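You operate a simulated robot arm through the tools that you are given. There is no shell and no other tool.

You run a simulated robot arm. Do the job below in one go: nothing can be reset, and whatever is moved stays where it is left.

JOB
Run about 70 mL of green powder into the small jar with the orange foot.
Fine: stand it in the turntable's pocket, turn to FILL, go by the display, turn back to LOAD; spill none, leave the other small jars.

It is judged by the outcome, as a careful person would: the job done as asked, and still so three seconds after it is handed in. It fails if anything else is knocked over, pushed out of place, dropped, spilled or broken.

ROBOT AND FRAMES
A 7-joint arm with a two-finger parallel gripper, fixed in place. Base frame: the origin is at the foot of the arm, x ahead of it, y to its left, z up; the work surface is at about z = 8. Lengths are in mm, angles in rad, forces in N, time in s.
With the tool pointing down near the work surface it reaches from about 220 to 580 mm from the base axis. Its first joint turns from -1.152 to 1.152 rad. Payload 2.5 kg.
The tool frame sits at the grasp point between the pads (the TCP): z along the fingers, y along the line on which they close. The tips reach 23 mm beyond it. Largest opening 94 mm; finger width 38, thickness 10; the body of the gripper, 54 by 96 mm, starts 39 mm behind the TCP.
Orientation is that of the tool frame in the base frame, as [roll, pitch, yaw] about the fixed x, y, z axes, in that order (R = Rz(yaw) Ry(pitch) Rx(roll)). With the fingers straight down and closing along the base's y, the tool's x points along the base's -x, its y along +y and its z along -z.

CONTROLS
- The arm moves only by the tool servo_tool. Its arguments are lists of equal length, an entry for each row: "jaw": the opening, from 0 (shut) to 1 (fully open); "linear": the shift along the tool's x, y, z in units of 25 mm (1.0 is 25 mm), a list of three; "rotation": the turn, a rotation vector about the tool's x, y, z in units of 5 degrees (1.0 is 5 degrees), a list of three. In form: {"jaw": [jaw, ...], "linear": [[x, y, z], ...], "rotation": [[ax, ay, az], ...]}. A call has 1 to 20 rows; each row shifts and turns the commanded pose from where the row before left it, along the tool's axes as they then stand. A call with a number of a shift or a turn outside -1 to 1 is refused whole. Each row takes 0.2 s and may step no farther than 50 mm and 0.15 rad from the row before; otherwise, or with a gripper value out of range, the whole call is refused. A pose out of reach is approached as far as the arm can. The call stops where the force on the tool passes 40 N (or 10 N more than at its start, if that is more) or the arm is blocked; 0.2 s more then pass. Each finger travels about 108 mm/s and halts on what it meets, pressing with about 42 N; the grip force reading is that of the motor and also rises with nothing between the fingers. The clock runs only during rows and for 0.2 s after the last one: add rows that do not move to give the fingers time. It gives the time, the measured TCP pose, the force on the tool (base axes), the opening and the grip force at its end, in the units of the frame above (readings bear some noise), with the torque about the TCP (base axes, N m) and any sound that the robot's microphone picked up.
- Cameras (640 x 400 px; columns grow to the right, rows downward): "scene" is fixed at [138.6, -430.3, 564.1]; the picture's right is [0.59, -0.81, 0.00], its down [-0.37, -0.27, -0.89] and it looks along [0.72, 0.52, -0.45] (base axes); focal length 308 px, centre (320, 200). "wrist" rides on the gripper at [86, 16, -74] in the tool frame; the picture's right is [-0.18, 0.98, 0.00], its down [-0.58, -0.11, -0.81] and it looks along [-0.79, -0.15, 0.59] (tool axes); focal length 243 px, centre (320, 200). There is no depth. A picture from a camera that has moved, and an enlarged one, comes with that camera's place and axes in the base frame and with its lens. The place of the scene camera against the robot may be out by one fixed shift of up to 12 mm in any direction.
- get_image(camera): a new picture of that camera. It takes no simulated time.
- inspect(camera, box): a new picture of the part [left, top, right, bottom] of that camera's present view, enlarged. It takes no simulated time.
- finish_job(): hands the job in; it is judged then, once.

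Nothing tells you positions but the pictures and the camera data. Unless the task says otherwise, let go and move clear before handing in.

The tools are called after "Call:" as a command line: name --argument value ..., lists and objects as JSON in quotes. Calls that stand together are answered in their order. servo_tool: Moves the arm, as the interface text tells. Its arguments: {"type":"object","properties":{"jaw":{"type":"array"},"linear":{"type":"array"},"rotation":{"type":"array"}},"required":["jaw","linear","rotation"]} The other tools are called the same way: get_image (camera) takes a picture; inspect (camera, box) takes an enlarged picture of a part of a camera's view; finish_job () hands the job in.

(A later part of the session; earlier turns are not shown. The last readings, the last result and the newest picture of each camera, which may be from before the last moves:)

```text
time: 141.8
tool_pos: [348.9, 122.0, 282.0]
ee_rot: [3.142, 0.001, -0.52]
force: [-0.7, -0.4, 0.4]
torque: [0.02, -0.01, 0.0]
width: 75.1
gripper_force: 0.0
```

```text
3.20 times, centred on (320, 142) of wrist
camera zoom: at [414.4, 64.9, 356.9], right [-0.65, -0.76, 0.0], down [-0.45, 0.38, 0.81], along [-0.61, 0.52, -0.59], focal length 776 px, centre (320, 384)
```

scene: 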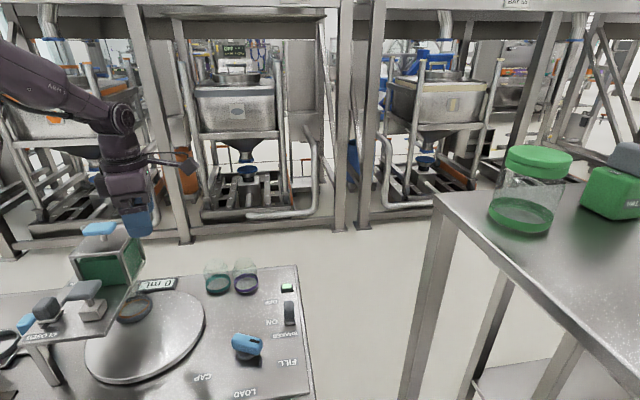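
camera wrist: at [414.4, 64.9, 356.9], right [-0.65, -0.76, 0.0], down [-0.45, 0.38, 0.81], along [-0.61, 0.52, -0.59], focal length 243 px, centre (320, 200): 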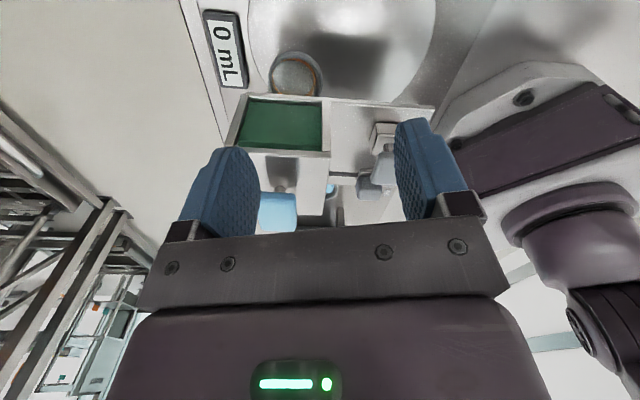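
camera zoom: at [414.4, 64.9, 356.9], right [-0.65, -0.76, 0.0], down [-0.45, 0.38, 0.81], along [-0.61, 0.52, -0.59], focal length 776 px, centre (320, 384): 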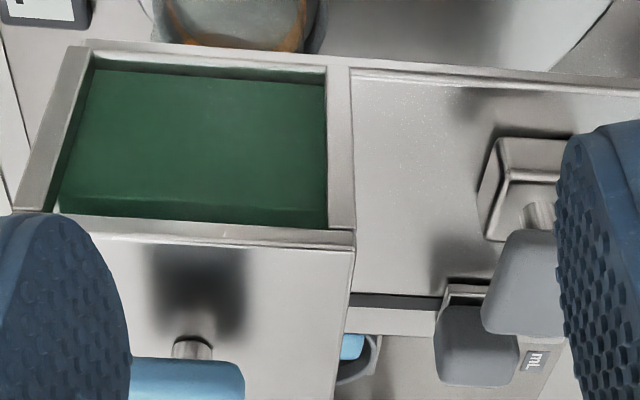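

I'll also check the items on the right-hand table and re-read the labels around the machine.

Call:
inspect --camera "scene" --box '[430, 120, 640, 250]'

Call:
inspect --camera "scene" --box '[0, 200, 130, 290]'

Call:
inspect --camera "scene" --box '[0, 290, 110, 400]'

```text
3.05 times, centred on (535, 185) of scene
camera zoom: at [138.6, -430.3, 564.1], right [0.59, -0.81, 0.0], down [-0.37, -0.27, -0.89], along [0.72, 0.52, -0.45], focal length 938 px, centre (-335, 246)
```

zoom: 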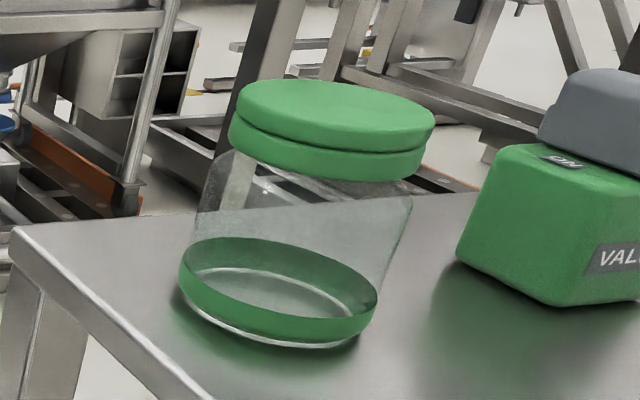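

```text
4.44 times, centred on (65, 245) of scene
camera zoom: at [138.6, -430.3, 564.1], right [0.59, -0.81, 0.0], down [-0.37, -0.27, -0.89], along [0.72, 0.52, -0.45], focal length 1369 px, centre (1453, 0)
```

zoom: 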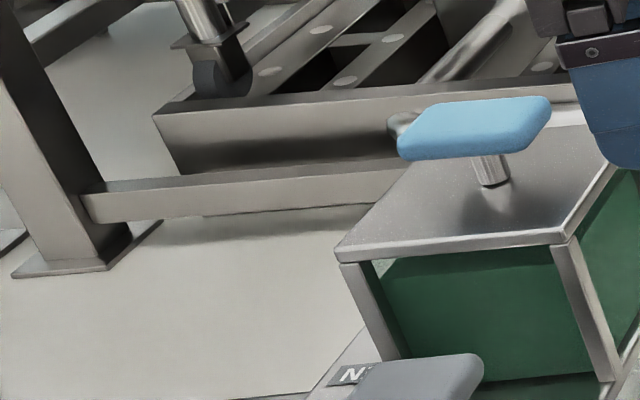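

```text
3.64 times, centred on (55, 345) of scene
camera zoom: at [138.6, -430.3, 564.1], right [0.59, -0.81, 0.0], down [-0.37, -0.27, -0.89], along [0.72, 0.52, -0.45], focal length 1120 px, centre (1284, -327)
```

zoom: 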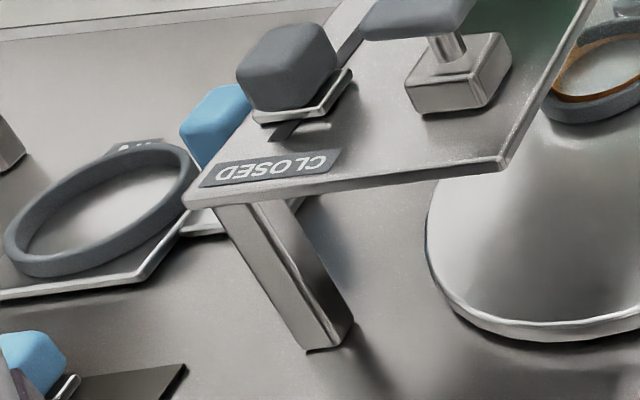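

Call:
inspect --camera "scene" --box '[560, 130, 640, 230]'

Call:
inspect --camera "scene" --box '[520, 200, 640, 320]'

Call:
inspect --camera "wrist" --box '[380, 60, 640, 250]'

```text
4.00 times, centred on (600, 180) of scene
camera zoom: at [138.6, -430.3, 564.1], right [0.59, -0.81, 0.0], down [-0.37, -0.27, -0.89], along [0.72, 0.52, -0.45], focal length 1232 px, centre (-800, 280)
```

zoom: 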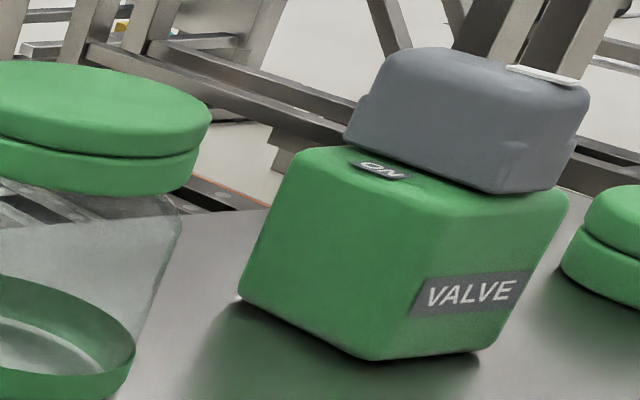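

```text
3.33 times, centred on (580, 260) of scene
camera zoom: at [138.6, -430.3, 564.1], right [0.59, -0.81, 0.0], down [-0.37, -0.27, -0.89], along [0.72, 0.52, -0.45], focal length 1026 px, centre (-547, 0)
```

zoom: 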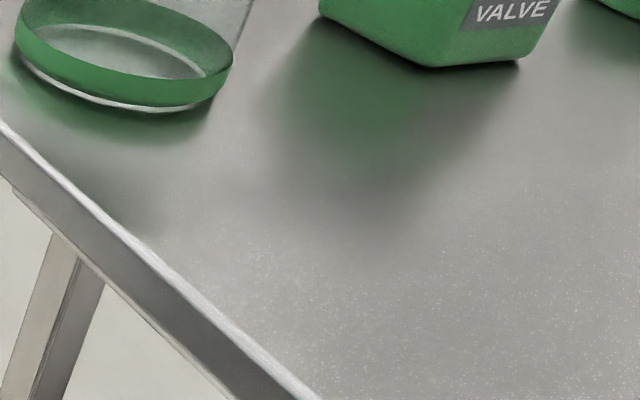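

```text
2.11 times, centred on (510, 155) of wrist
camera zoom: at [414.4, 64.9, 356.9], right [-0.65, -0.76, 0.0], down [-0.45, 0.38, 0.81], along [-0.61, 0.52, -0.59], focal length 511 px, centre (-80, 295)
```

zoom: 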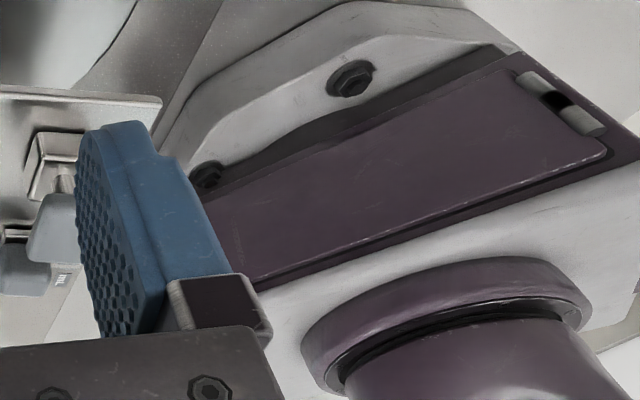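

There is a green box marked VALVE with an ON label on the right-hand table. I need to look at that, since it may be the missing condition. I'll raise the arm and turn the wrist camera that way.

Call:
servo_tool --jaw '[0.8, 0.8, 0.8, 0.8, 0.8, 0.8, 0.8, 0.8, 0.8, 0.8, 0.8, 0.8, 0.8, 0.8, 0.8, 0.8, 0.8, 0.8, 0.8, 0.8]' --linear '[[0, 0, -1], [0, 0, -1], [0, 0, -1], [0, 0, -1], [0, 0, -1], [0, 0, 0], [0, 0, 0], [0, 0, 0], [0, 0, 0], [0, 0, 0], [0, 0, 0], [0, 0, 0], [0, 0, 0], [0, 0, 0], [0, 0, 0], [0, 0, 0], [0, 0, 0], [0, 0, 0], [0, 0, 0], [0, 0, 0]]' --rotation '[[0, 0, 1], [0, 0, 1], [0, 0, 1], [0, 0, 1], [0, 0, 1], [0, 0, 1], [0, 0, 1], [0, 0, 1], [0, 0, 1], [0, 0, 1], [0, 0, 1], [0, 0, 1], [0, 0, 1], [0, 0, 1], [0, 0, 1], [0, 0, 1], [0, 0, 1], [0, 0, 1], [0, 0, 1], [0, 0, 1]]'

Call:
servo_tool --jaw '[0.8, 0.8, 0.8, 0.8, 0.8, 0.8, 0.8, 0.8, 0.8, 0.8, 0.8, 0.8, 0.8, 0.8, 0.8, 0.8, 0.8, 0.8, 0.8]' --linear '[[0, -0.9, 0], [0, -0.9, 0], [0, -0.9, 0], [0, -0.9, 0], [0, -0.9, 0], [0, -0.9, 0], [0, -0.9, 0], [0, 0, 0], [0, 0, 0], [0, 0, 0], [0, 0, 0], [0, 0, 0], [0, 0, 0], [0, 0, 0], [0, 0, 0], [0, 0, 0], [0, 0, 0], [0, 0, 0], [0, 0, 0]]' --rotation '[[0, 0, 0], [0, 0, 0], [0, 0, 0], [0, 0, 0], [0, 0, 0], [0, 0, 0], [0, 0, 0], [0, 0, 1], [0, 0, 1], [0, 0, 1], [0, 0, 1], [0, 0, 1], [0, 0, 1], [0, 0, 1], [0, 0, 1], [0, 0, 1], [0, 0, 1], [0, 0, 1], [0, 0, 1]]'

Call:
get_image --camera "wrist"

Call:
get_image --camera "scene"

```text
time: 146.0
tool_pos: [347.3, 121.9, 404.7]
ee_rot: [3.141, 0.0, -2.27]
force: [0.4, 0.3, -1.1]
torque: [-0.03, -0.01, 0.0]
width: 75.1
gripper_force: 0.0
```

```text
time: 150.0
tool_pos: [469.2, 20.6, 405.1]
ee_rot: [-3.141, 0.001, 2.967]
force: [0.7, -0.7, 0.5]
torque: [0.01, -0.01, -0.01]
width: 75.1
gripper_force: 0.0
```

```text
taken
camera wrist: at [385.6, 51.1, 481.6], right [0.35, 0.94, 0.0], down [0.55, -0.21, 0.81], along [0.76, -0.28, -0.59], focal length 243 px, centre (320, 200)
```

wrist: 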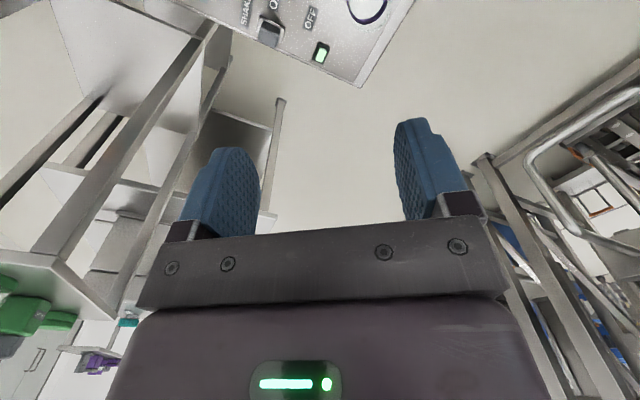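

```text
taken
```

scene: 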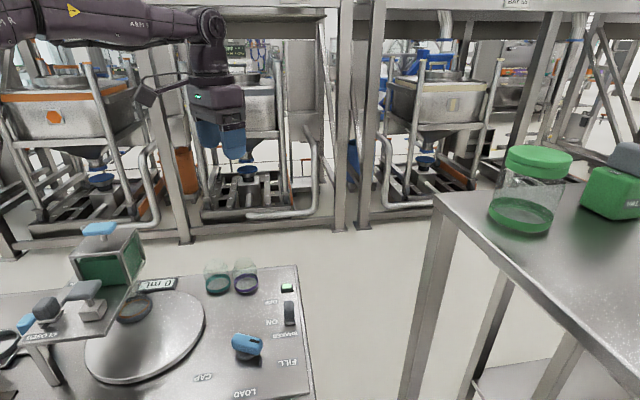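

Call:
servo_tool --jaw '[0.8, 0.8, 0.8, 0.8, 0.8, 0.8, 0.8, 0.8, 0.8, 0.8, 0.8, 0.8, 0.8, 0.8, 0.8, 0.8]' --linear '[[0.243, -0.923, -0.3], [0.243, -0.923, -0.3], [0.243, -0.923, -0.3], [0.243, -0.923, 0], [0.243, -0.923, 0], [0.243, -0.923, 0], [0, 0, 0], [0, 0, 0], [0, 0, 0], [0, 0, 0], [0, 0, 0], [0, 0, 0], [0, 0, 0], [0, 0, 0], [0, 0, 0], [0, 0, 0]]' --rotation '[[0, 0, 0], [0, 0, 0], [0, 0, 0], [0, 0, 0], [0, 0, 0], [0, 0, 0], [0, 0, 1], [0, 0, 1], [0, 0, 1], [0, 0, 1], [0, 0, 1], [0, 0, 1], [0, 0, 1], [0, 0, 1], [0, 0, 1], [0, 0, 0]]'

Call:
get_image --camera "wrist"

Call:
inspect --camera "wrist" --box '[160, 60, 480, 260]'

```text
time: 153.4
tool_pos: [409.1, -110.7, 428.1]
ee_rot: [3.141, 0.001, 2.182]
force: [-0.4, -0.6, 0.2]
torque: [-0.01, -0.01, 0.03]
width: 75.3
gripper_force: 0.1
```

```text
taken
camera wrist: at [372.4, -30.5, 503.3], right [0.91, 0.41, 0.0], down [0.24, -0.54, 0.81], along [0.33, -0.73, -0.59], focal length 243 px, centre (320, 200)
```

wrist: 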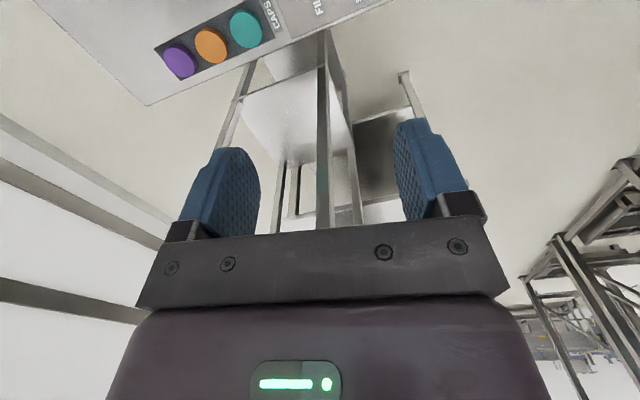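

```text
2.00 times, centred on (320, 160) of wrist
camera zoom: at [372.4, -30.5, 503.3], right [0.91, 0.41, 0.0], down [0.24, -0.54, 0.81], along [0.33, -0.73, -0.59], focal length 485 px, centre (320, 280)
```

zoom: 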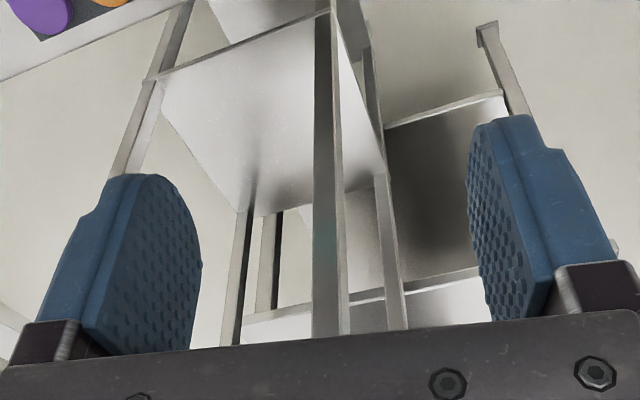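

I see the jar caps at the table's front edge, while the right table's top is hidden by the gripper. I'll tilt the tool so the camera looks more level.

Call:
servo_tool --jaw '[1, 1, 1, 1, 1, 1]' --linear '[[0, 0, 0], [0, 0, 0], [0, 0, 0], [0, 0, 0], [0, 0, 0], [0, 0, 0]]' --rotation '[[0, -1, 0], [0, -1, 0], [0, -1, 0], [0, -1, 0], [0, -1, 0], [0, 0, 0]]'

Call:
get_image --camera "wrist"

Call:
inspect --camera "wrist" --box '[160, 60, 480, 260]'

```text
time: 154.8
tool_pos: [410.2, -109.4, 428.0]
ee_rot: [3.141, 0.438, 2.183]
force: [0.5, -0.1, 0.1]
torque: [-0.01, -0.03, 0.0]
width: 94.2
gripper_force: 0.1
```

```text
taken
camera wrist: at [359.1, -11.0, 460.2], right [0.9, 0.43, 0.08], down [0.02, -0.21, 0.98], along [0.44, -0.88, -0.2], focal length 243 px, centre (320, 200)
```

wrist: 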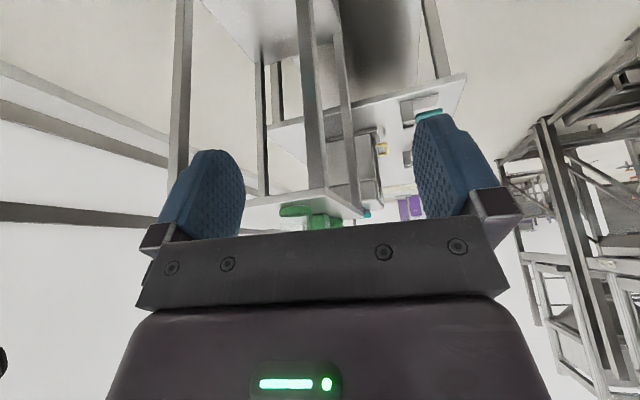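

```text
2.00 times, centred on (320, 160) of wrist
camera zoom: at [359.1, -11.0, 460.2], right [0.9, 0.43, 0.08], down [0.02, -0.21, 0.98], along [0.44, -0.88, -0.2], focal length 485 px, centre (320, 280)
```

zoom: 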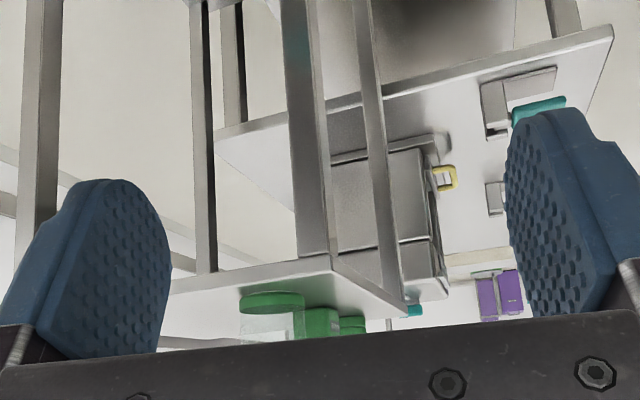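

Call:
inspect --camera "scene" --box '[580, 135, 640, 180]'

Call:
inspect --camera "wrist" --box '[260, 190, 380, 240]'

Call:
inspect --camera "scene" --box '[0, 330, 60, 400]'

```text
8.89 times, centred on (610, 158) of scene
camera zoom: at [138.6, -430.3, 564.1], right [0.59, -0.81, 0.0], down [-0.37, -0.27, -0.89], along [0.72, 0.52, -0.45], focal length 2737 px, centre (-2258, 578)
```

zoom: 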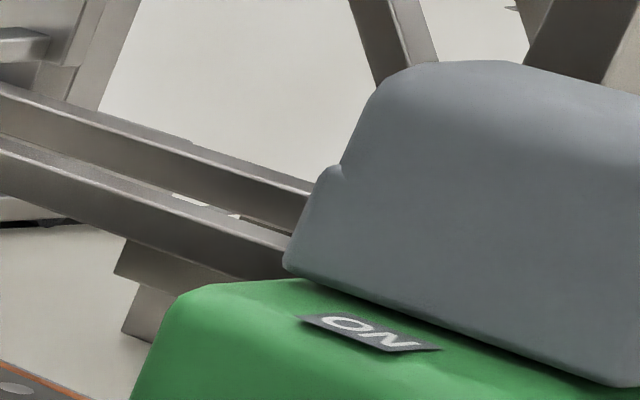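

```text
5.33 times, centred on (320, 215) of wrist
camera zoom: at [359.1, -11.0, 460.2], right [0.9, 0.43, 0.08], down [0.02, -0.21, 0.98], along [0.44, -0.88, -0.2], focal length 1294 px, centre (320, 120)
```

zoom: 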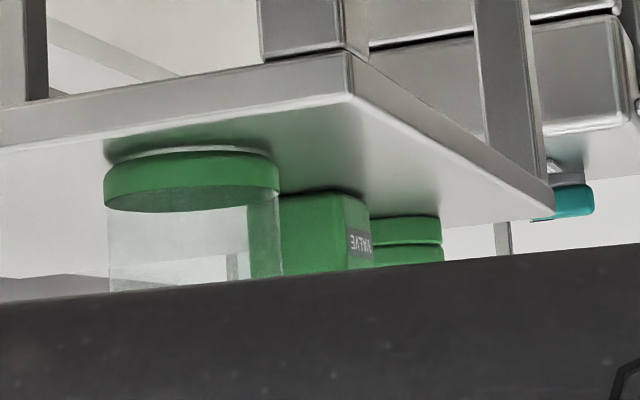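

```text
5.71 times, centred on (30, 365) of scene
camera zoom: at [138.6, -430.3, 564.1], right [0.59, -0.81, 0.0], down [-0.37, -0.27, -0.89], along [0.72, 0.52, -0.45], focal length 1760 px, centre (1977, -743)
```

zoom: 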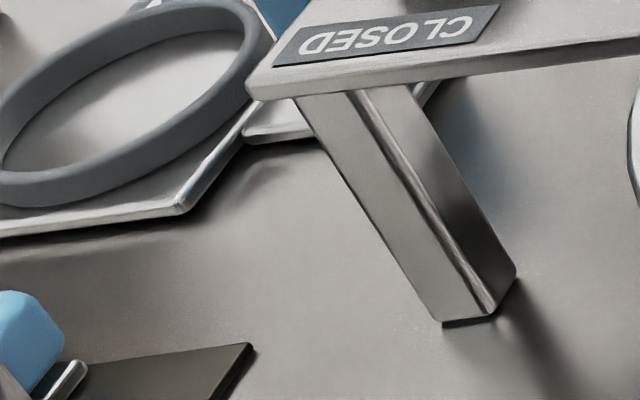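

The VALVE stands on a separate bench about 830 mm away, out of reach and not part of this machine. I'll check the current state of jar, display and powder again.

Call:
inspect --camera "scene" --box '[110, 265, 190, 325]'

Call:
inspect --camera "scene" --box '[60, 215, 160, 295]'

Call:
inspect --camera "scene" --box '[20, 255, 120, 335]'

```text
6.67 times, centred on (150, 295) of scene
camera zoom: at [138.6, -430.3, 564.1], right [0.59, -0.81, 0.0], down [-0.37, -0.27, -0.89], along [0.72, 0.52, -0.45], focal length 2053 px, centre (1453, -433)
```

zoom: 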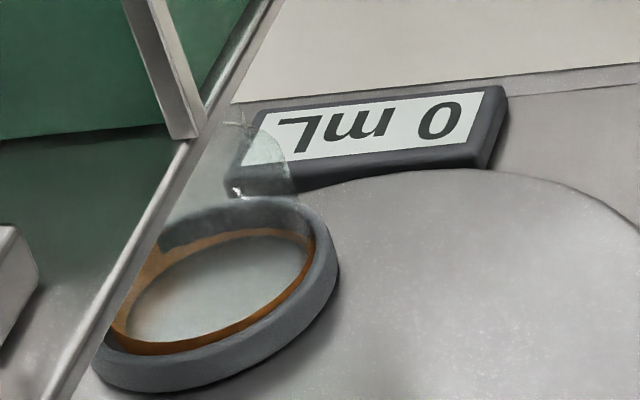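

```text
5.00 times, centred on (110, 255) of scene
camera zoom: at [138.6, -430.3, 564.1], right [0.59, -0.81, 0.0], down [-0.37, -0.27, -0.89], along [0.72, 0.52, -0.45], focal length 1540 px, centre (1370, -75)
```

zoom: 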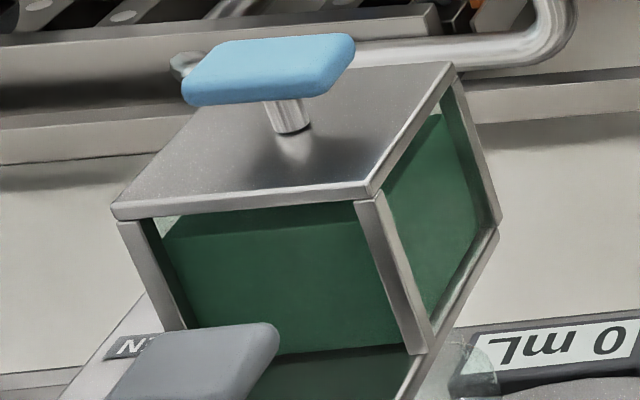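

```text
5.00 times, centred on (70, 295) of scene
camera zoom: at [138.6, -430.3, 564.1], right [0.59, -0.81, 0.0], down [-0.37, -0.27, -0.89], along [0.72, 0.52, -0.45], focal length 1540 px, centre (1570, -275)
```

zoom: 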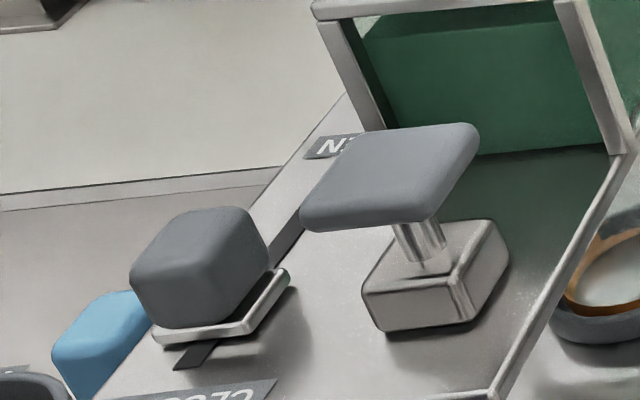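

Nothing has moved in the hopper at all. I want to see the spout above the jar directly, so I'll level the tool, turn back, and bring the camera low beside the turntable.

Call:
servo_tool --jaw '[1, 1, 1, 1, 1, 1, 1, 1, 1, 1, 1, 1, 1, 1, 1, 1, 1, 1, 1, 1]' --linear '[[0, 0, 0], [0, 0, 0], [0, 0, 0], [0, 0, 0], [0, 0, 0], [0, 0, 0], [0, 0, 0], [0, 0, 0], [0, 0, 0], [0, 0, 0], [0, 0, 0], [0, 0, 0], [0, 0, 0], [0, 0, 0], [0, 0, 0], [0, 0, 0], [0, 0, 0], [0, 0, 0], [0, 0, 0], [0, 0, 0]]' --rotation '[[0, 1, 0], [0, 1, 0], [0, 1, 0], [0, 1, 0], [0, 1, 0], [0, 0, -1], [0, 0, -1], [0, 0, -1], [0, 0, -1], [0, 0, -1], [0, 0, -1], [0, 0, -1], [0, 0, -1], [0, 0, -1], [0, 0, -1], [0, 0, -1], [0, 0, -1], [0, 0, -1], [0, 0, -1], [0, 0, -1]]'

Call:
servo_tool --jaw '[1, 1, 1, 1, 1, 1, 1, 1, 1, 1, 1, 1, 1, 1, 1, 1, 1, 1, 1, 1]' --linear '[[0, 0, 0], [0, 0, 0], [0, 0, 0], [0, 0, 0], [0, 0, 0], [0, 0, 0], [0, 0, 0], [0, 0, 0], [0, 0, 0], [0, 0, 0], [0, 0, 0], [0, 0, 0], [0, 0, 0], [0, 0, 0], [0, 0, 0], [0, 0, 0], [0, 0, 0], [0, 0, 0], [0, 0, 0], [0, 0, 0]]' --rotation '[[0, 0, -1], [0, 0, -1], [0, 0, -1], [0, 0, -1], [0, 0, -1], [0, 0, -1], [0, 0, -1], [0, 0, -1], [0, 0, -1], [0, 0, -1], [0, 0, -1], [0, 0, -1], [0, 0, -1], [0, 0, -1], [0, 0, -1], [0, 0, -1], [0, 0, -1], [0, 0, -1], [0, 0, -1], [0, 0, -1]]'

Call:
servo_tool --jaw '[1, 1, 1, 1, 1, 1, 1]' --linear '[[0, 0, 0], [0, 0, 0], [0, 0, 0], [0, 0, 0], [0, 0, 0], [0, 0, 0], [0, 0, 0]]' --rotation '[[0, 0, -1], [0, 0, -1], [0, 0, -1], [0, 0, -1], [0, 0, -1], [0, 0, -1], [0, 0, 0]]'

```text
time: 159.0
tool_pos: [409.4, -110.2, 427.4]
ee_rot: [-3.141, 0.001, -2.789]
force: [0.2, 0.0, 0.1]
torque: [0.02, 0.01, 0.0]
width: 94.2
gripper_force: 0.0
```

```text
time: 163.2
tool_pos: [409.2, -110.3, 428.7]
ee_rot: [-3.14, 0.0, -1.044]
force: [0.5, -0.3, 0.5]
torque: [0.0, 0.01, 0.02]
width: 93.8
gripper_force: 0.0
```

```text
time: 164.8
tool_pos: [408.5, -111.1, 428.5]
ee_rot: [-3.14, -0.001, -0.52]
force: [-0.3, 0.6, -0.4]
torque: [-0.01, 0.0, -0.03]
width: 94.0
gripper_force: 0.0
```

Call:
servo_tool --jaw '[1, 1, 1, 1, 1, 1, 1, 1, 1, 1, 1, 1, 1, 1, 1, 1, 1, 1, 1, 1]' --linear '[[-0.551, -0.842, 0], [-0.551, -0.842, 0], [-0.551, -0.842, 0], [-0.551, -0.842, 0], [-0.551, -0.842, 0], [-0.551, -0.842, 0], [-0.551, -0.842, 0], [-0.551, -0.842, 0], [-0.551, -0.842, 0], [0, 0, 1], [0, 0, 1], [0, 0, 1], [0, 0, 1], [0, 0, 1], [0, 0, 1], [0, 0, 1], [0, 0, 1], [0, 0, 1], [0, 0, 1], [0, 0, 0]]' --rotation '[[0, 0, 0], [0, 0, 0], [0, 0, 0], [0, 0, 0], [0, 0, 0], [0, 0, 0], [0, 0, 0], [0, 0, 0], [0, 0, 0], [0, 0, 0], [0, 0, 0], [0, 0, 0], [0, 0, 0], [0, 0, 0], [0, 0, 0], [0, 0, 0], [0, 0, 0], [0, 0, 0], [0, 0, 0], [0, 0, 0]]'

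Call:
servo_tool --jaw '[1, 1, 1, 1, 1, 1]' --linear '[[0, 0, 0.7], [0, 0, 0], [0, 0, 0], [0, 0, 0], [0, 0, 0], [0, 0, 0]]' --rotation '[[0, 0, 0], [0, -1, 0], [0, -1, 0], [0, -1, 0], [0, -1, 0], [0, 0, 0]]'

Call:
get_image --camera "wrist"

Call:
inspect --camera "wrist" --box '[220, 80, 420, 230]'

```text
time: 169.0
tool_pos: [396.9, 115.6, 177.2]
ee_rot: [-3.14, 0.0, -0.522]
force: [-0.1, -0.9, -0.4]
torque: [0.02, 0.01, -0.01]
width: 94.1
gripper_force: 0.0
```

```text
time: 170.4
tool_pos: [396.8, 117.0, 160.6]
ee_rot: [-3.14, 0.35, -0.521]
force: [1.0, 0.6, 0.4]
torque: [-0.01, -0.02, -0.03]
width: 94.0
gripper_force: 0.0
```

```text
taken
camera wrist: at [481.0, 49.7, 202.3], right [-0.64, -0.77, 0.06], down [-0.18, 0.23, 0.96], along [-0.75, 0.6, -0.28], focal length 243 px, centre (320, 200)
```

wrist: 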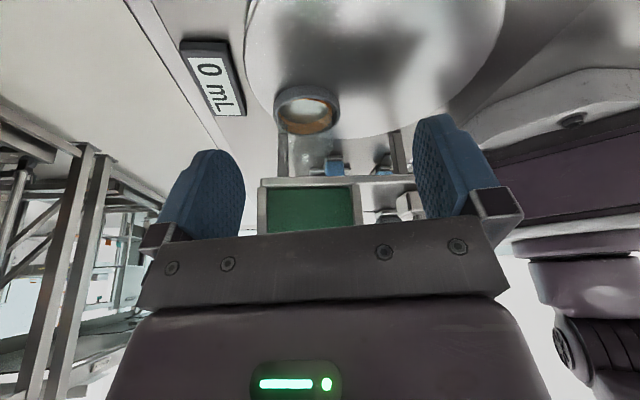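

```text
2.67 times, centred on (320, 155) of wrist
camera zoom: at [481.0, 49.7, 202.3], right [-0.64, -0.77, 0.06], down [-0.18, 0.23, 0.96], along [-0.75, 0.6, -0.28], focal length 647 px, centre (320, 320)
```

zoom: 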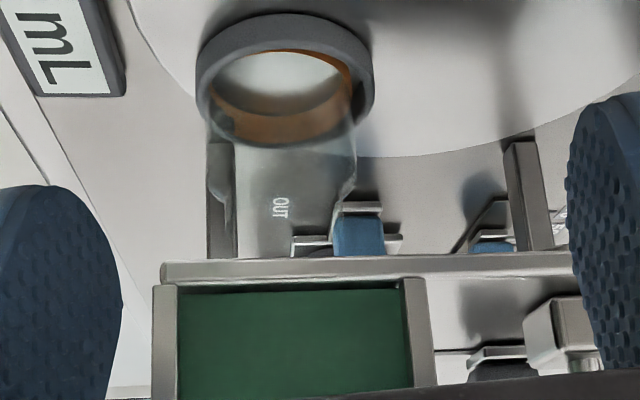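

Now I can see under the plate: the jar stands in the pocket with its neck just beneath the plate. I'll lower a bit more to see the spout gap.

Call:
servo_tool --jaw '[1, 1, 1, 1]' --linear '[[0.25, 0, 0.69], [0.25, 0, 0.69], [0.2, 0, 0.55], [0, 0, 0]]' --rotation '[[0, 0, 0], [0, 0, 0], [0, 0, 0], [0, 0, 0]]'

Call:
get_image --camera "wrist"

Call:
inspect --camera "wrist" --box '[220, 100, 420, 240]'

```text
time: 171.4
tool_pos: [396.8, 117.2, 109.7]
ee_rot: [3.142, 0.349, -0.52]
force: [0.5, -0.3, 0.2]
torque: [-0.01, 0.03, -0.01]
width: 94.1
gripper_force: 0.0
```

```text
taken
camera wrist: at [479.9, 50.1, 150.5], right [-0.64, -0.77, 0.06], down [-0.18, 0.23, 0.96], along [-0.75, 0.6, -0.29], focal length 243 px, centre (320, 200)
```

wrist: 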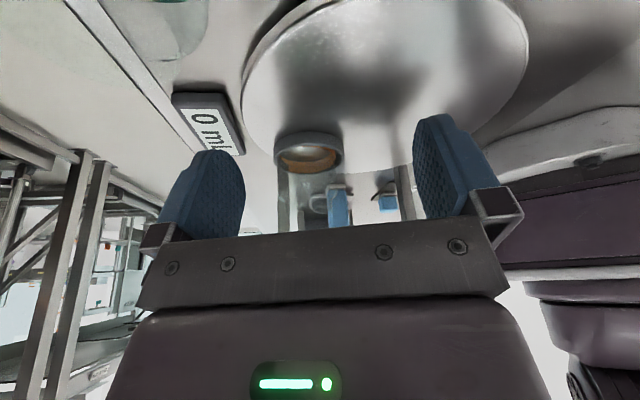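

```text
2.86 times, centred on (320, 170) of wrist
camera zoom: at [479.9, 50.1, 150.5], right [-0.64, -0.77, 0.06], down [-0.18, 0.23, 0.96], along [-0.75, 0.6, -0.29], focal length 693 px, centre (320, 286)
```

zoom: 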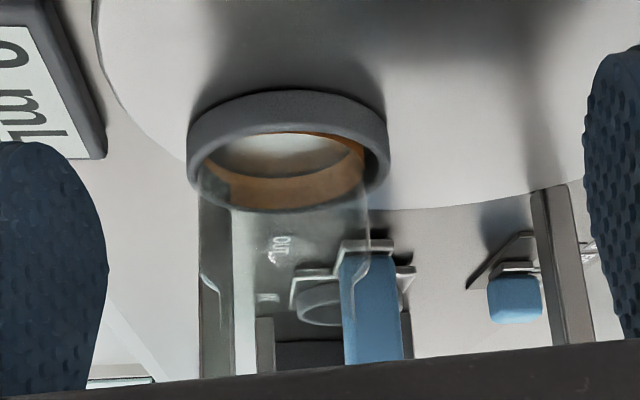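

Call:
servo_tool --jaw '[1, 1, 1, 1, 1]' --linear '[[0, 0, 0], [0, 0, 0], [0, 0, 0], [0, 0, -0.5], [0, 0, 0]]' --rotation '[[0, -1, 0], [0, -1, 0], [0, -1, 0], [0, 0, 0], [0, 0, 0]]'

Call:
get_image --camera "wrist"

Call:
inspect --camera "wrist" --box '[220, 80, 420, 220]'

```text
time: 172.6
tool_pos: [402.4, 114.0, 121.1]
ee_rot: [3.141, 0.611, -0.521]
force: [0.3, 0.4, -0.1]
torque: [0.04, -0.03, 0.02]
width: 93.9
gripper_force: 0.1
```

```text
taken
camera wrist: at [492.0, 43.3, 132.4], right [-0.62, -0.78, 0.1], down [0.04, 0.1, 0.99], along [-0.78, 0.62, -0.03], focal length 243 px, centre (320, 200)
```

wrist: 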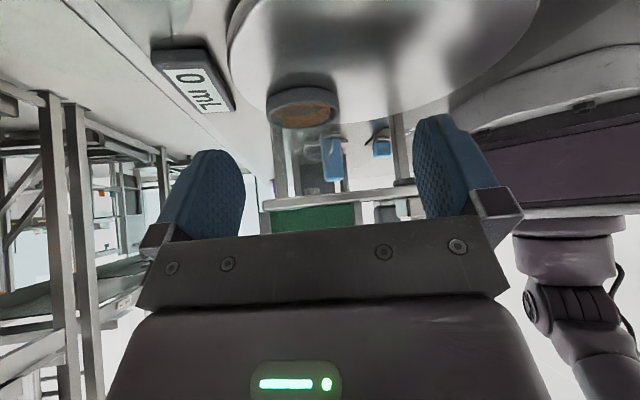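

```text
2.86 times, centred on (320, 150) of wrist
camera zoom: at [492.0, 43.3, 132.4], right [-0.62, -0.78, 0.1], down [0.04, 0.1, 0.99], along [-0.78, 0.62, -0.03], focal length 693 px, centre (320, 343)
```

zoom: 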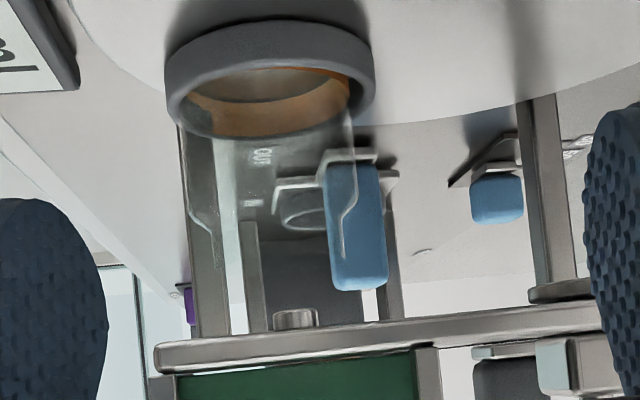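

The jar's neck is right below the spout tube, so alignment is good. The remaining test is simply to hold the gate open longer with the shaker on, so I'll go back to the gate.

Call:
servo_tool --jaw '[0.8, 0.8, 0.8, 0.8, 0.8, 0.8, 0.8, 0.8, 0.8, 0.8, 0.8, 0.8, 0.8, 0.8, 0.8, 0.8]' --linear '[[0, 0, -0.8], [0, 0, -0.8], [0, 0, -0.8], [0, 0, -0.8], [0, 0, -0.8], [0, 0, -0.8], [0, 0, -0.8], [0, 0, -1], [0, 0, 0], [0, 0, 0], [0, 0, 0], [0, 0, 0], [0, 0, 0], [0, 0, 0], [0, 0, 0], [0, 0, 0]]' --rotation '[[0, 1, 0], [0, 1, 0], [0, 1, 0], [0, 1, 0], [0, 1, 0], [0, 1, 0], [0, 1, 0], [0, 0, 0], [0, 0, 1], [0, 0, 1], [0, 0, 1], [0, 0, 1], [0, 0, 1], [0, 0, 1], [0, 0, 1], [0, 0, 1]]'

Call:
servo_tool --jaw '[0.5, 0.5, 0.5, 0.5, 0.5, 0.5, 0.5, 0.5, 0.5, 0.5, 0.5, 0.5, 0.5, 0.5]' --linear '[[0, 0, 0], [0, 0, 0], [0, 0, 0], [0, 0, 0], [0, 0, 0], [0, 0, 0], [0, 0, 0], [0, 0, 0], [0, 0, 0], [0, 0, 0], [0, 0, 0], [0, 0, 0], [0, 0, 0], [0, 0, 0]]' --rotation '[[0, 0, 1], [0, 0, 1], [0, 0, 1], [0, 0, 1], [0, 0, 1], [0, 0, 1], [0, 0, 1], [0, 0, 1], [0, 0, 1], [0, 0, 1], [0, 0, 1], [0, 0, 1], [0, 0, 1], [0, 0, 0]]'

```text
time: 176.0
tool_pos: [440.8, 90.5, 274.7]
ee_rot: [3.141, 0.0, -1.221]
force: [-0.6, 0.0, -0.5]
torque: [-0.05, 0.03, 0.0]
width: 75.3
gripper_force: 0.1
```

```text
time: 179.0
tool_pos: [441.9, 90.1, 274.8]
ee_rot: [3.141, 0.0, -2.357]
force: [-0.2, 0.0, 0.2]
torque: [-0.01, 0.02, -0.03]
width: 46.9
gripper_force: 0.0
```

Call:
servo_tool --jaw '[0.5, 0.5, 0.5, 0.5, 0.5, 0.5, 0.5, 0.5, 0.5, 0.5, 0.5, 0.5]' --linear '[[0.513, 0.894, -0.05], [0.513, 0.894, -0.05], [0.513, 0.894, -0.05], [0.513, 0.894, -0.05], [0.513, 0.894, -0.05], [0.513, 0.894, -0.05], [0.513, 0.894, 0], [0.513, 0.894, 0], [0.513, 0.894, 0], [0.513, 0.894, 0], [0.513, 0.894, 0], [0, 0, 0]]' --rotation '[[0, 0, 0], [0, 0, 0], [0, 0, 0], [0, 0, 0], [0, 0, 0], [0, 0, 0], [0, 0, 0], [0, 0, 0], [0, 0, 0], [0, 0, 0], [0, 0, 0], [0, 0, 0]]'

Call:
get_image --camera "wrist"

Call:
inspect --camera "wrist" --box '[180, 0, 380, 125]'

```text
time: 181.6
tool_pos: [169.1, 165.5, 282.5]
ee_rot: [-3.141, 0.0, -2.354]
force: [0.6, 0.1, 0.7]
torque: [0.0, 0.0, 0.02]
width: 46.9
gripper_force: 0.2
```

```text
taken
camera wrist: at [95.4, 115.0, 358.4], right [-0.57, 0.82, 0.0], down [0.49, 0.34, 0.81], along [0.66, 0.46, -0.59], focal length 243 px, centre (320, 200)
```

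wrist: 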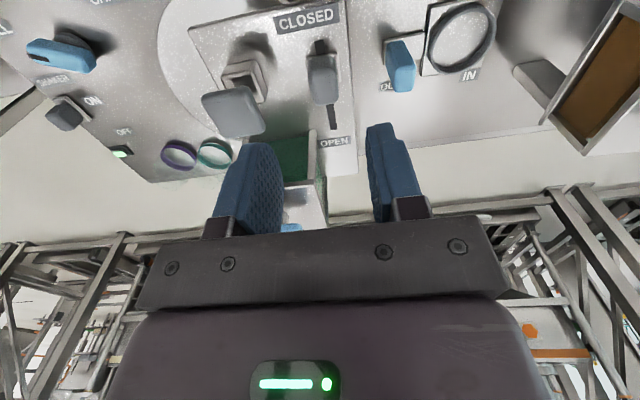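

```text
3.20 times, centred on (280, 62) of wrist
camera zoom: at [95.4, 115.0, 358.4], right [-0.57, 0.82, 0.0], down [0.49, 0.34, 0.81], along [0.66, 0.46, -0.59], focal length 776 px, centre (448, 640)
```

zoom: 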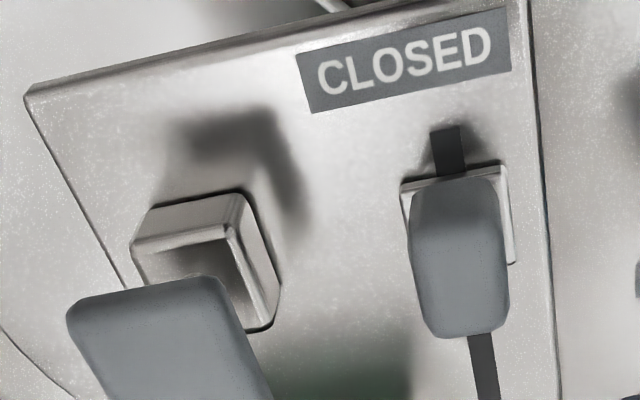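

Call:
servo_tool --jaw '[0.5, 0.5, 0.5, 0.5, 0.5, 0.5, 0.5, 0.35, 0.2, 0.2, 0.2]' --linear '[[0, 0, 0.8], [0, 0, 0.8], [0, 0, 0.8], [0, 0, 0.8], [0, 0, 0.8], [0, 0, 0.68], [0, 0, 0], [0, 0, 0], [0, 0, 0], [0, 0, 0], [0, 0, 0]]' --rotation '[[0, 0, 0], [0, 0, 0], [0, 0, 0], [0, 0, 0], [0, 0, 0], [0, 0, 0], [0, 0, 0], [0, 0, 0], [0, 0, 0], [0, 0, 0], [0, 0, 0]]'

Call:
servo_tool --jaw '[0.2, 0.2, 0.2, 0.2, 0.2, 0.2, 0.2]' --linear '[[-0.4, 0, 0], [-0.4, 0, 0], [-0.4, 0, 0], [-0.4, 0, 0], [-0.3, 0, 0], [-0.1, 0, 0], [0, 0, 0]]' --rotation '[[0, 0, 0], [0, 0, 0], [0, 0, 0], [0, 0, 0], [0, 0, 0], [0, 0, 0], [0, 0, 0]]'

Call:
inspect --camera "scene" --box '[110, 265, 190, 325]'

```text
time: 184.0
tool_pos: [168.2, 162.0, 164.7]
ee_rot: [3.141, -0.001, -2.354]
force: [-13.6, 13.9, -6.3]
torque: [0.04, 0.08, 0.26]
width: 27.6
gripper_force: 9.8
```

```text
time: 185.6
tool_pos: [204.2, 199.2, 165.6]
ee_rot: [3.141, -0.001, -2.353]
force: [-17.0, 9.4, -0.5]
torque: [0.04, 0.27, 0.25]
width: 27.1
gripper_force: 9.8
```

```text
6.67 times, centred on (150, 295) of scene
camera zoom: at [138.6, -430.3, 564.1], right [0.59, -0.81, 0.0], down [-0.37, -0.27, -0.89], along [0.72, 0.52, -0.45], focal length 2053 px, centre (1453, -433)
```

zoom: 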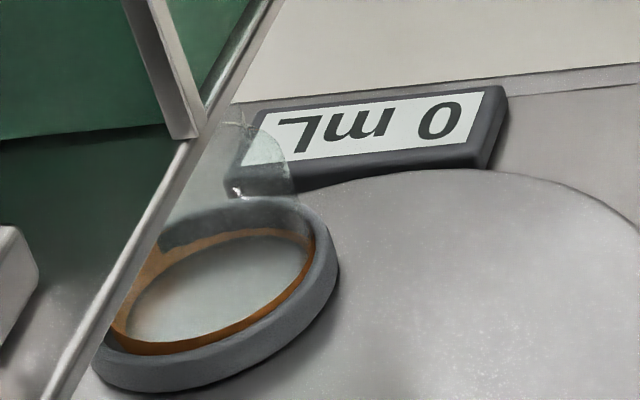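

Call:
get_image --camera "wrist"

Call:
inspect --camera "scene" --box '[0, 200, 140, 320]'

```text
taken
camera wrist: at [132.9, 149.5, 241.2], right [-0.57, 0.82, 0.0], down [0.49, 0.34, 0.81], along [0.66, 0.46, -0.59], focal length 243 px, centre (320, 200)
```

wrist: 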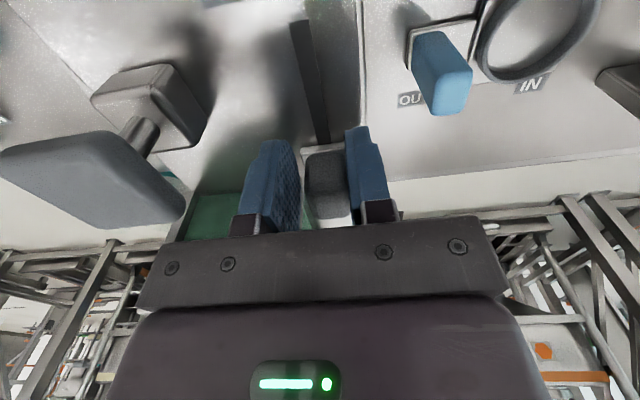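

```text
3.33 times, centred on (70, 260) of scene
camera zoom: at [138.6, -430.3, 564.1], right [0.59, -0.81, 0.0], down [-0.37, -0.27, -0.89], along [0.72, 0.52, -0.45], focal length 1026 px, centre (1153, 0)
```

zoom: 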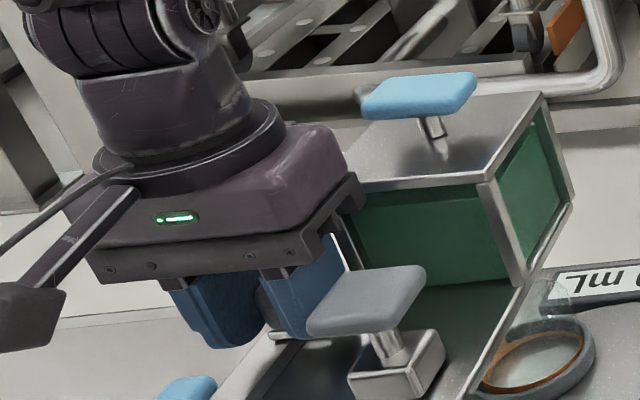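

The block was gripped off-centre. I'll shift 1.8 mm to centre it and re-close, then continue to the OPEN stop.

Call:
servo_tool --jaw '[0.2, 0.1, 0.1, 0.1]' --linear '[[0, 0.07, 0], [0, 0, 0], [0, 0, 0], [0, 0, 0]]' --rotation '[[0, 0, 0], [0, 0, 0], [0, 0, 0], [0, 0, 0]]'

Call:
servo_tool --jaw '[0.1, 0.1, 0.1]' --linear '[[-0.15, 0, 0], [0, 0, 0], [0, 0, 0]]' --rotation '[[0, 0, 0], [0, 0, 0], [0, 0, 0]]'

Call:
inspect --camera "scene" --box '[110, 265, 190, 325]'

```text
time: 186.6
tool_pos: [204.5, 199.4, 165.0]
ee_rot: [3.141, 0.001, -2.355]
force: [-6.5, 6.8, 0.1]
torque: [0.16, -0.01, -0.05]
width: 23.6
gripper_force: 45.3
```

```text
time: 187.4
tool_pos: [206.5, 202.0, 165.8]
ee_rot: [-3.14, -0.006, -2.355]
force: [-16.5, -17.7, 16.1]
torque: [-0.03, 0.16, 0.0]
width: 23.7
gripper_force: 44.6
```

```text
6.67 times, centred on (150, 295) of scene
camera zoom: at [138.5, -430.4, 564.1], right [0.59, -0.81, 0.0], down [-0.37, -0.27, -0.89], along [0.72, 0.52, -0.45], focal length 2053 px, centre (1453, -433)
```

zoom: 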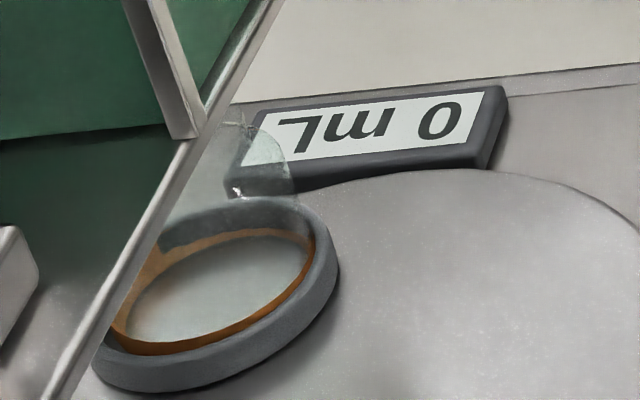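

At the OPEN stop with the shaker on. I'll wait 3 s and look.

Call:
servo_tool --jaw '[0.1, 0.1, 0.1, 0.1, 0.1, 0.1, 0.1, 0.1, 0.1, 0.1, 0.1, 0.1, 0.1, 0.1, 0.1]' --linear '[[0.04, 0, 0], [0, 0, 0], [0, 0, 0], [0, 0, 0], [0, 0, 0], [0, 0, 0], [0, 0, 0], [0, 0, 0], [0, 0, 0], [0, 0, 0], [0, 0, 0], [0, 0, 0], [0, 0, 0], [0, 0, 0], [0, 0, 0]]' --rotation '[[0, 0, 0], [0, 0, 0], [0, 0, 0], [0, 0, 0], [0, 0, 0], [0, 0, 0], [0, 0, 0], [0, 0, 0], [0, 0, 0], [0, 0, 0], [0, 0, 0], [0, 0, 0], [0, 0, 0], [0, 0, 0], [0, 0, 0]]'

Call:
inspect --camera "scene" --box '[90, 250, 190, 330]'

```text
time: 190.6
tool_pos: [204.3, 200.6, 165.8]
ee_rot: [-3.14, -0.001, -2.358]
force: [8.8, -25.3, -9.7]
torque: [-0.31, 0.19, -0.2]
width: 23.6
gripper_force: 45.5
```

```text
5.00 times, centred on (140, 290) of scene
camera zoom: at [138.6, -430.3, 564.1], right [0.59, -0.81, 0.0], down [-0.37, -0.27, -0.89], along [0.72, 0.52, -0.45], focal length 1540 px, centre (1220, -250)
```

zoom: 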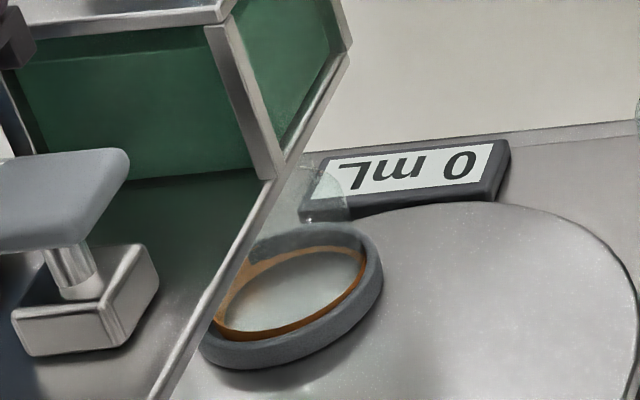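

Still nothing. The under-plate view suggested the jar may be 2-4 mm short of the spout, so the FILL position may not be fully engaged. I'll leave the gate about 60% open, with the shaker on, and go re-seat the knob while watching the display.

Call:
servo_tool --jaw '[0.1, 0.1, 0.1, 0.3, 0.45, 0.45, 0.45]' --linear '[[0.4, -0.03, 0], [0.4, 0, 0], [0, 0, 0], [0, 0, 0], [0, 0, 0], [0, 0, 0], [0, 0, 0]]' --rotation '[[0, 0, 0], [0, 0, 0], [0, 0, 0], [0, 0, 0], [0, 0, 0], [0, 0, 0], [0, 0, 0]]'

Call:
servo_tool --jaw '[0.45, 0.45, 0.45, 0.45, 0.45, 0.45]' --linear '[[0, 0, -0.6], [0, 0, -1], [0, 0, -1], [0, 0, -1], [0, 0, -1], [0, 0, 0]]' --rotation '[[0, 0, 0], [0, 0, 0], [0, 0, 0], [0, 0, 0], [0, 0, 0], [0, 0, 0]]'

Call:
inspect --camera "scene" --box '[20, 250, 190, 350]'

```text
time: 192.2
tool_pos: [192.0, 188.9, 166.0]
ee_rot: [3.141, -0.001, -2.354]
force: [0.6, -0.9, -0.3]
torque: [-0.01, -0.02, 0.0]
width: 42.4
gripper_force: 0.0
```

```text
time: 193.6
tool_pos: [190.4, 188.3, 281.8]
ee_rot: [-3.141, 0.0, -2.355]
force: [0.5, 0.0, 0.0]
torque: [-0.01, -0.01, 0.02]
width: 42.3
gripper_force: 0.1
```

```text
3.76 times, centred on (105, 300) of scene
camera zoom: at [138.6, -430.3, 564.1], right [0.59, -0.81, 0.0], down [-0.37, -0.27, -0.89], along [0.72, 0.52, -0.45], focal length 1159 px, centre (1129, -176)
```

zoom: 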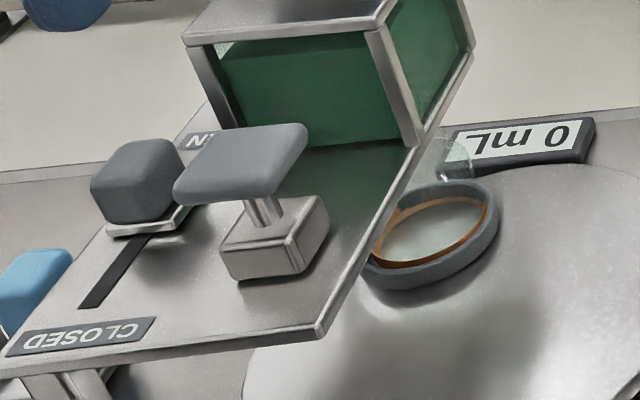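

Call:
servo_tool --jaw '[0.6, 0.6, 0.6, 0.6, 0.6, 0.6, 0.6, 0.6, 0.6, 0.6, 0.6, 0.6, 0.6, 0.6, 0.6]' --linear '[[0.113, -0.931, 0], [0.113, -0.931, 0], [0.113, -0.931, 0], [0.113, -0.931, 0], [0.113, -0.931, 0], [0.113, -0.931, 0], [0.113, -0.931, 0], [0.113, -0.931, 0], [0.113, -0.931, 0], [0.113, -0.931, 0], [0.113, -0.931, 0], [0.113, -0.931, 0], [0.113, -0.931, 0], [0.113, -0.931, 0], [0, 0, 0]]' --rotation '[[0, 0, 0], [0, 0, 0], [0, 0, 0], [0, 0, 0], [0, 0, 0], [0, 0, 0], [0, 0, 0], [0, 0, 0], [0, 0, 0], [0, 0, 0], [0, 0, 0], [0, 0, 0], [0, 0, 0], [0, 0, 0], [0, 0, 0]]'

Call:
servo_tool --jaw '[0.6, 0.6, 0.6, 0.6, 0.6, 0.6, 0.6, 0.6, 0.6, 0.6, 0.6, 0.6, 0.6, 0.6]' --linear '[[0, 0, 0.4], [0, 0, 0.4], [0, 0, 0.4], [0, 0, 0.4], [0, 0, 0.4], [0, 0, 0.4], [0, 0, 0.4], [0, 0, 0.4], [0, 0, 0.4], [0, 0, 0.4], [0, 0, 0], [0, 0, 0], [0, 0, 0], [0, 0, 0]]' --rotation '[[0, 0, -1], [0, 0, -1], [0, 0, -1], [0, 0, -1], [0, 0, -1], [0, 0, -1], [0, 0, -1], [0, 0, -1], [0, 0, -1], [0, 0, -1], [0, 0, -1], [0, 0, -1], [0, 0, -1], [0, 0, 0]]'

Call:
get_image --camera "wrist"

Call:
inspect --camera "scene" --box '[110, 265, 190, 325]'

```text
time: 196.8
tool_pos: [397.4, -70.0, 280.2]
ee_rot: [-3.141, 0.0, -2.356]
force: [0.0, -0.1, -0.5]
torque: [0.0, 0.01, 0.02]
width: 56.7
gripper_force: 0.0
```

```text
time: 199.8
tool_pos: [394.6, -69.8, 178.7]
ee_rot: [-3.14, 0.0, -1.219]
force: [-0.4, -0.4, 1.0]
torque: [0.02, 0.01, -0.02]
width: 56.3
gripper_force: 0.0
```

```text
taken
camera wrist: at [408.8, -156.8, 254.7], right [-0.99, -0.17, 0.0], down [-0.1, 0.58, 0.81], along [-0.13, 0.8, -0.59], focal length 243 px, centre (320, 200)
```

wrist: 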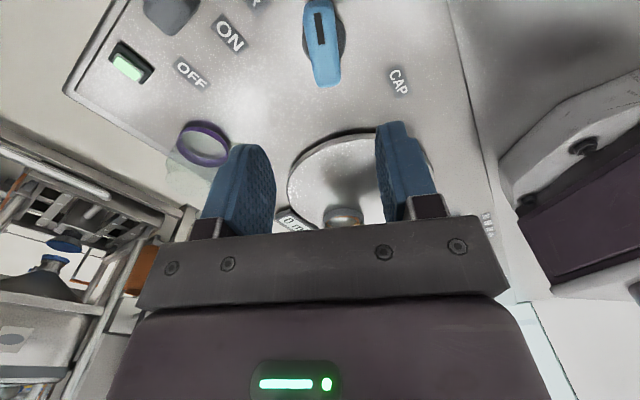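

```text
6.67 times, centred on (150, 295) of scene
camera zoom: at [138.6, -430.3, 564.1], right [0.59, -0.81, 0.0], down [-0.37, -0.27, -0.89], along [0.72, 0.52, -0.45], focal length 2053 px, centre (1453, -433)
```

zoom: 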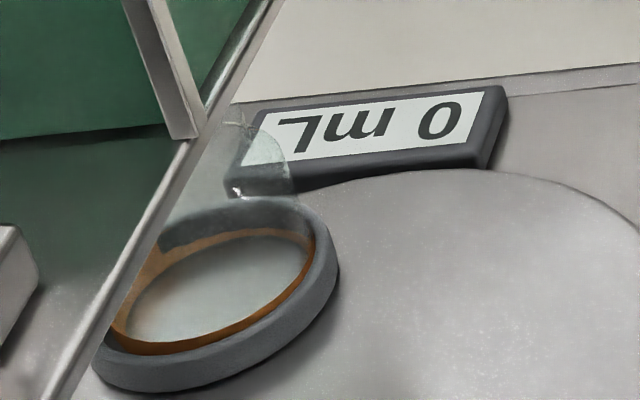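

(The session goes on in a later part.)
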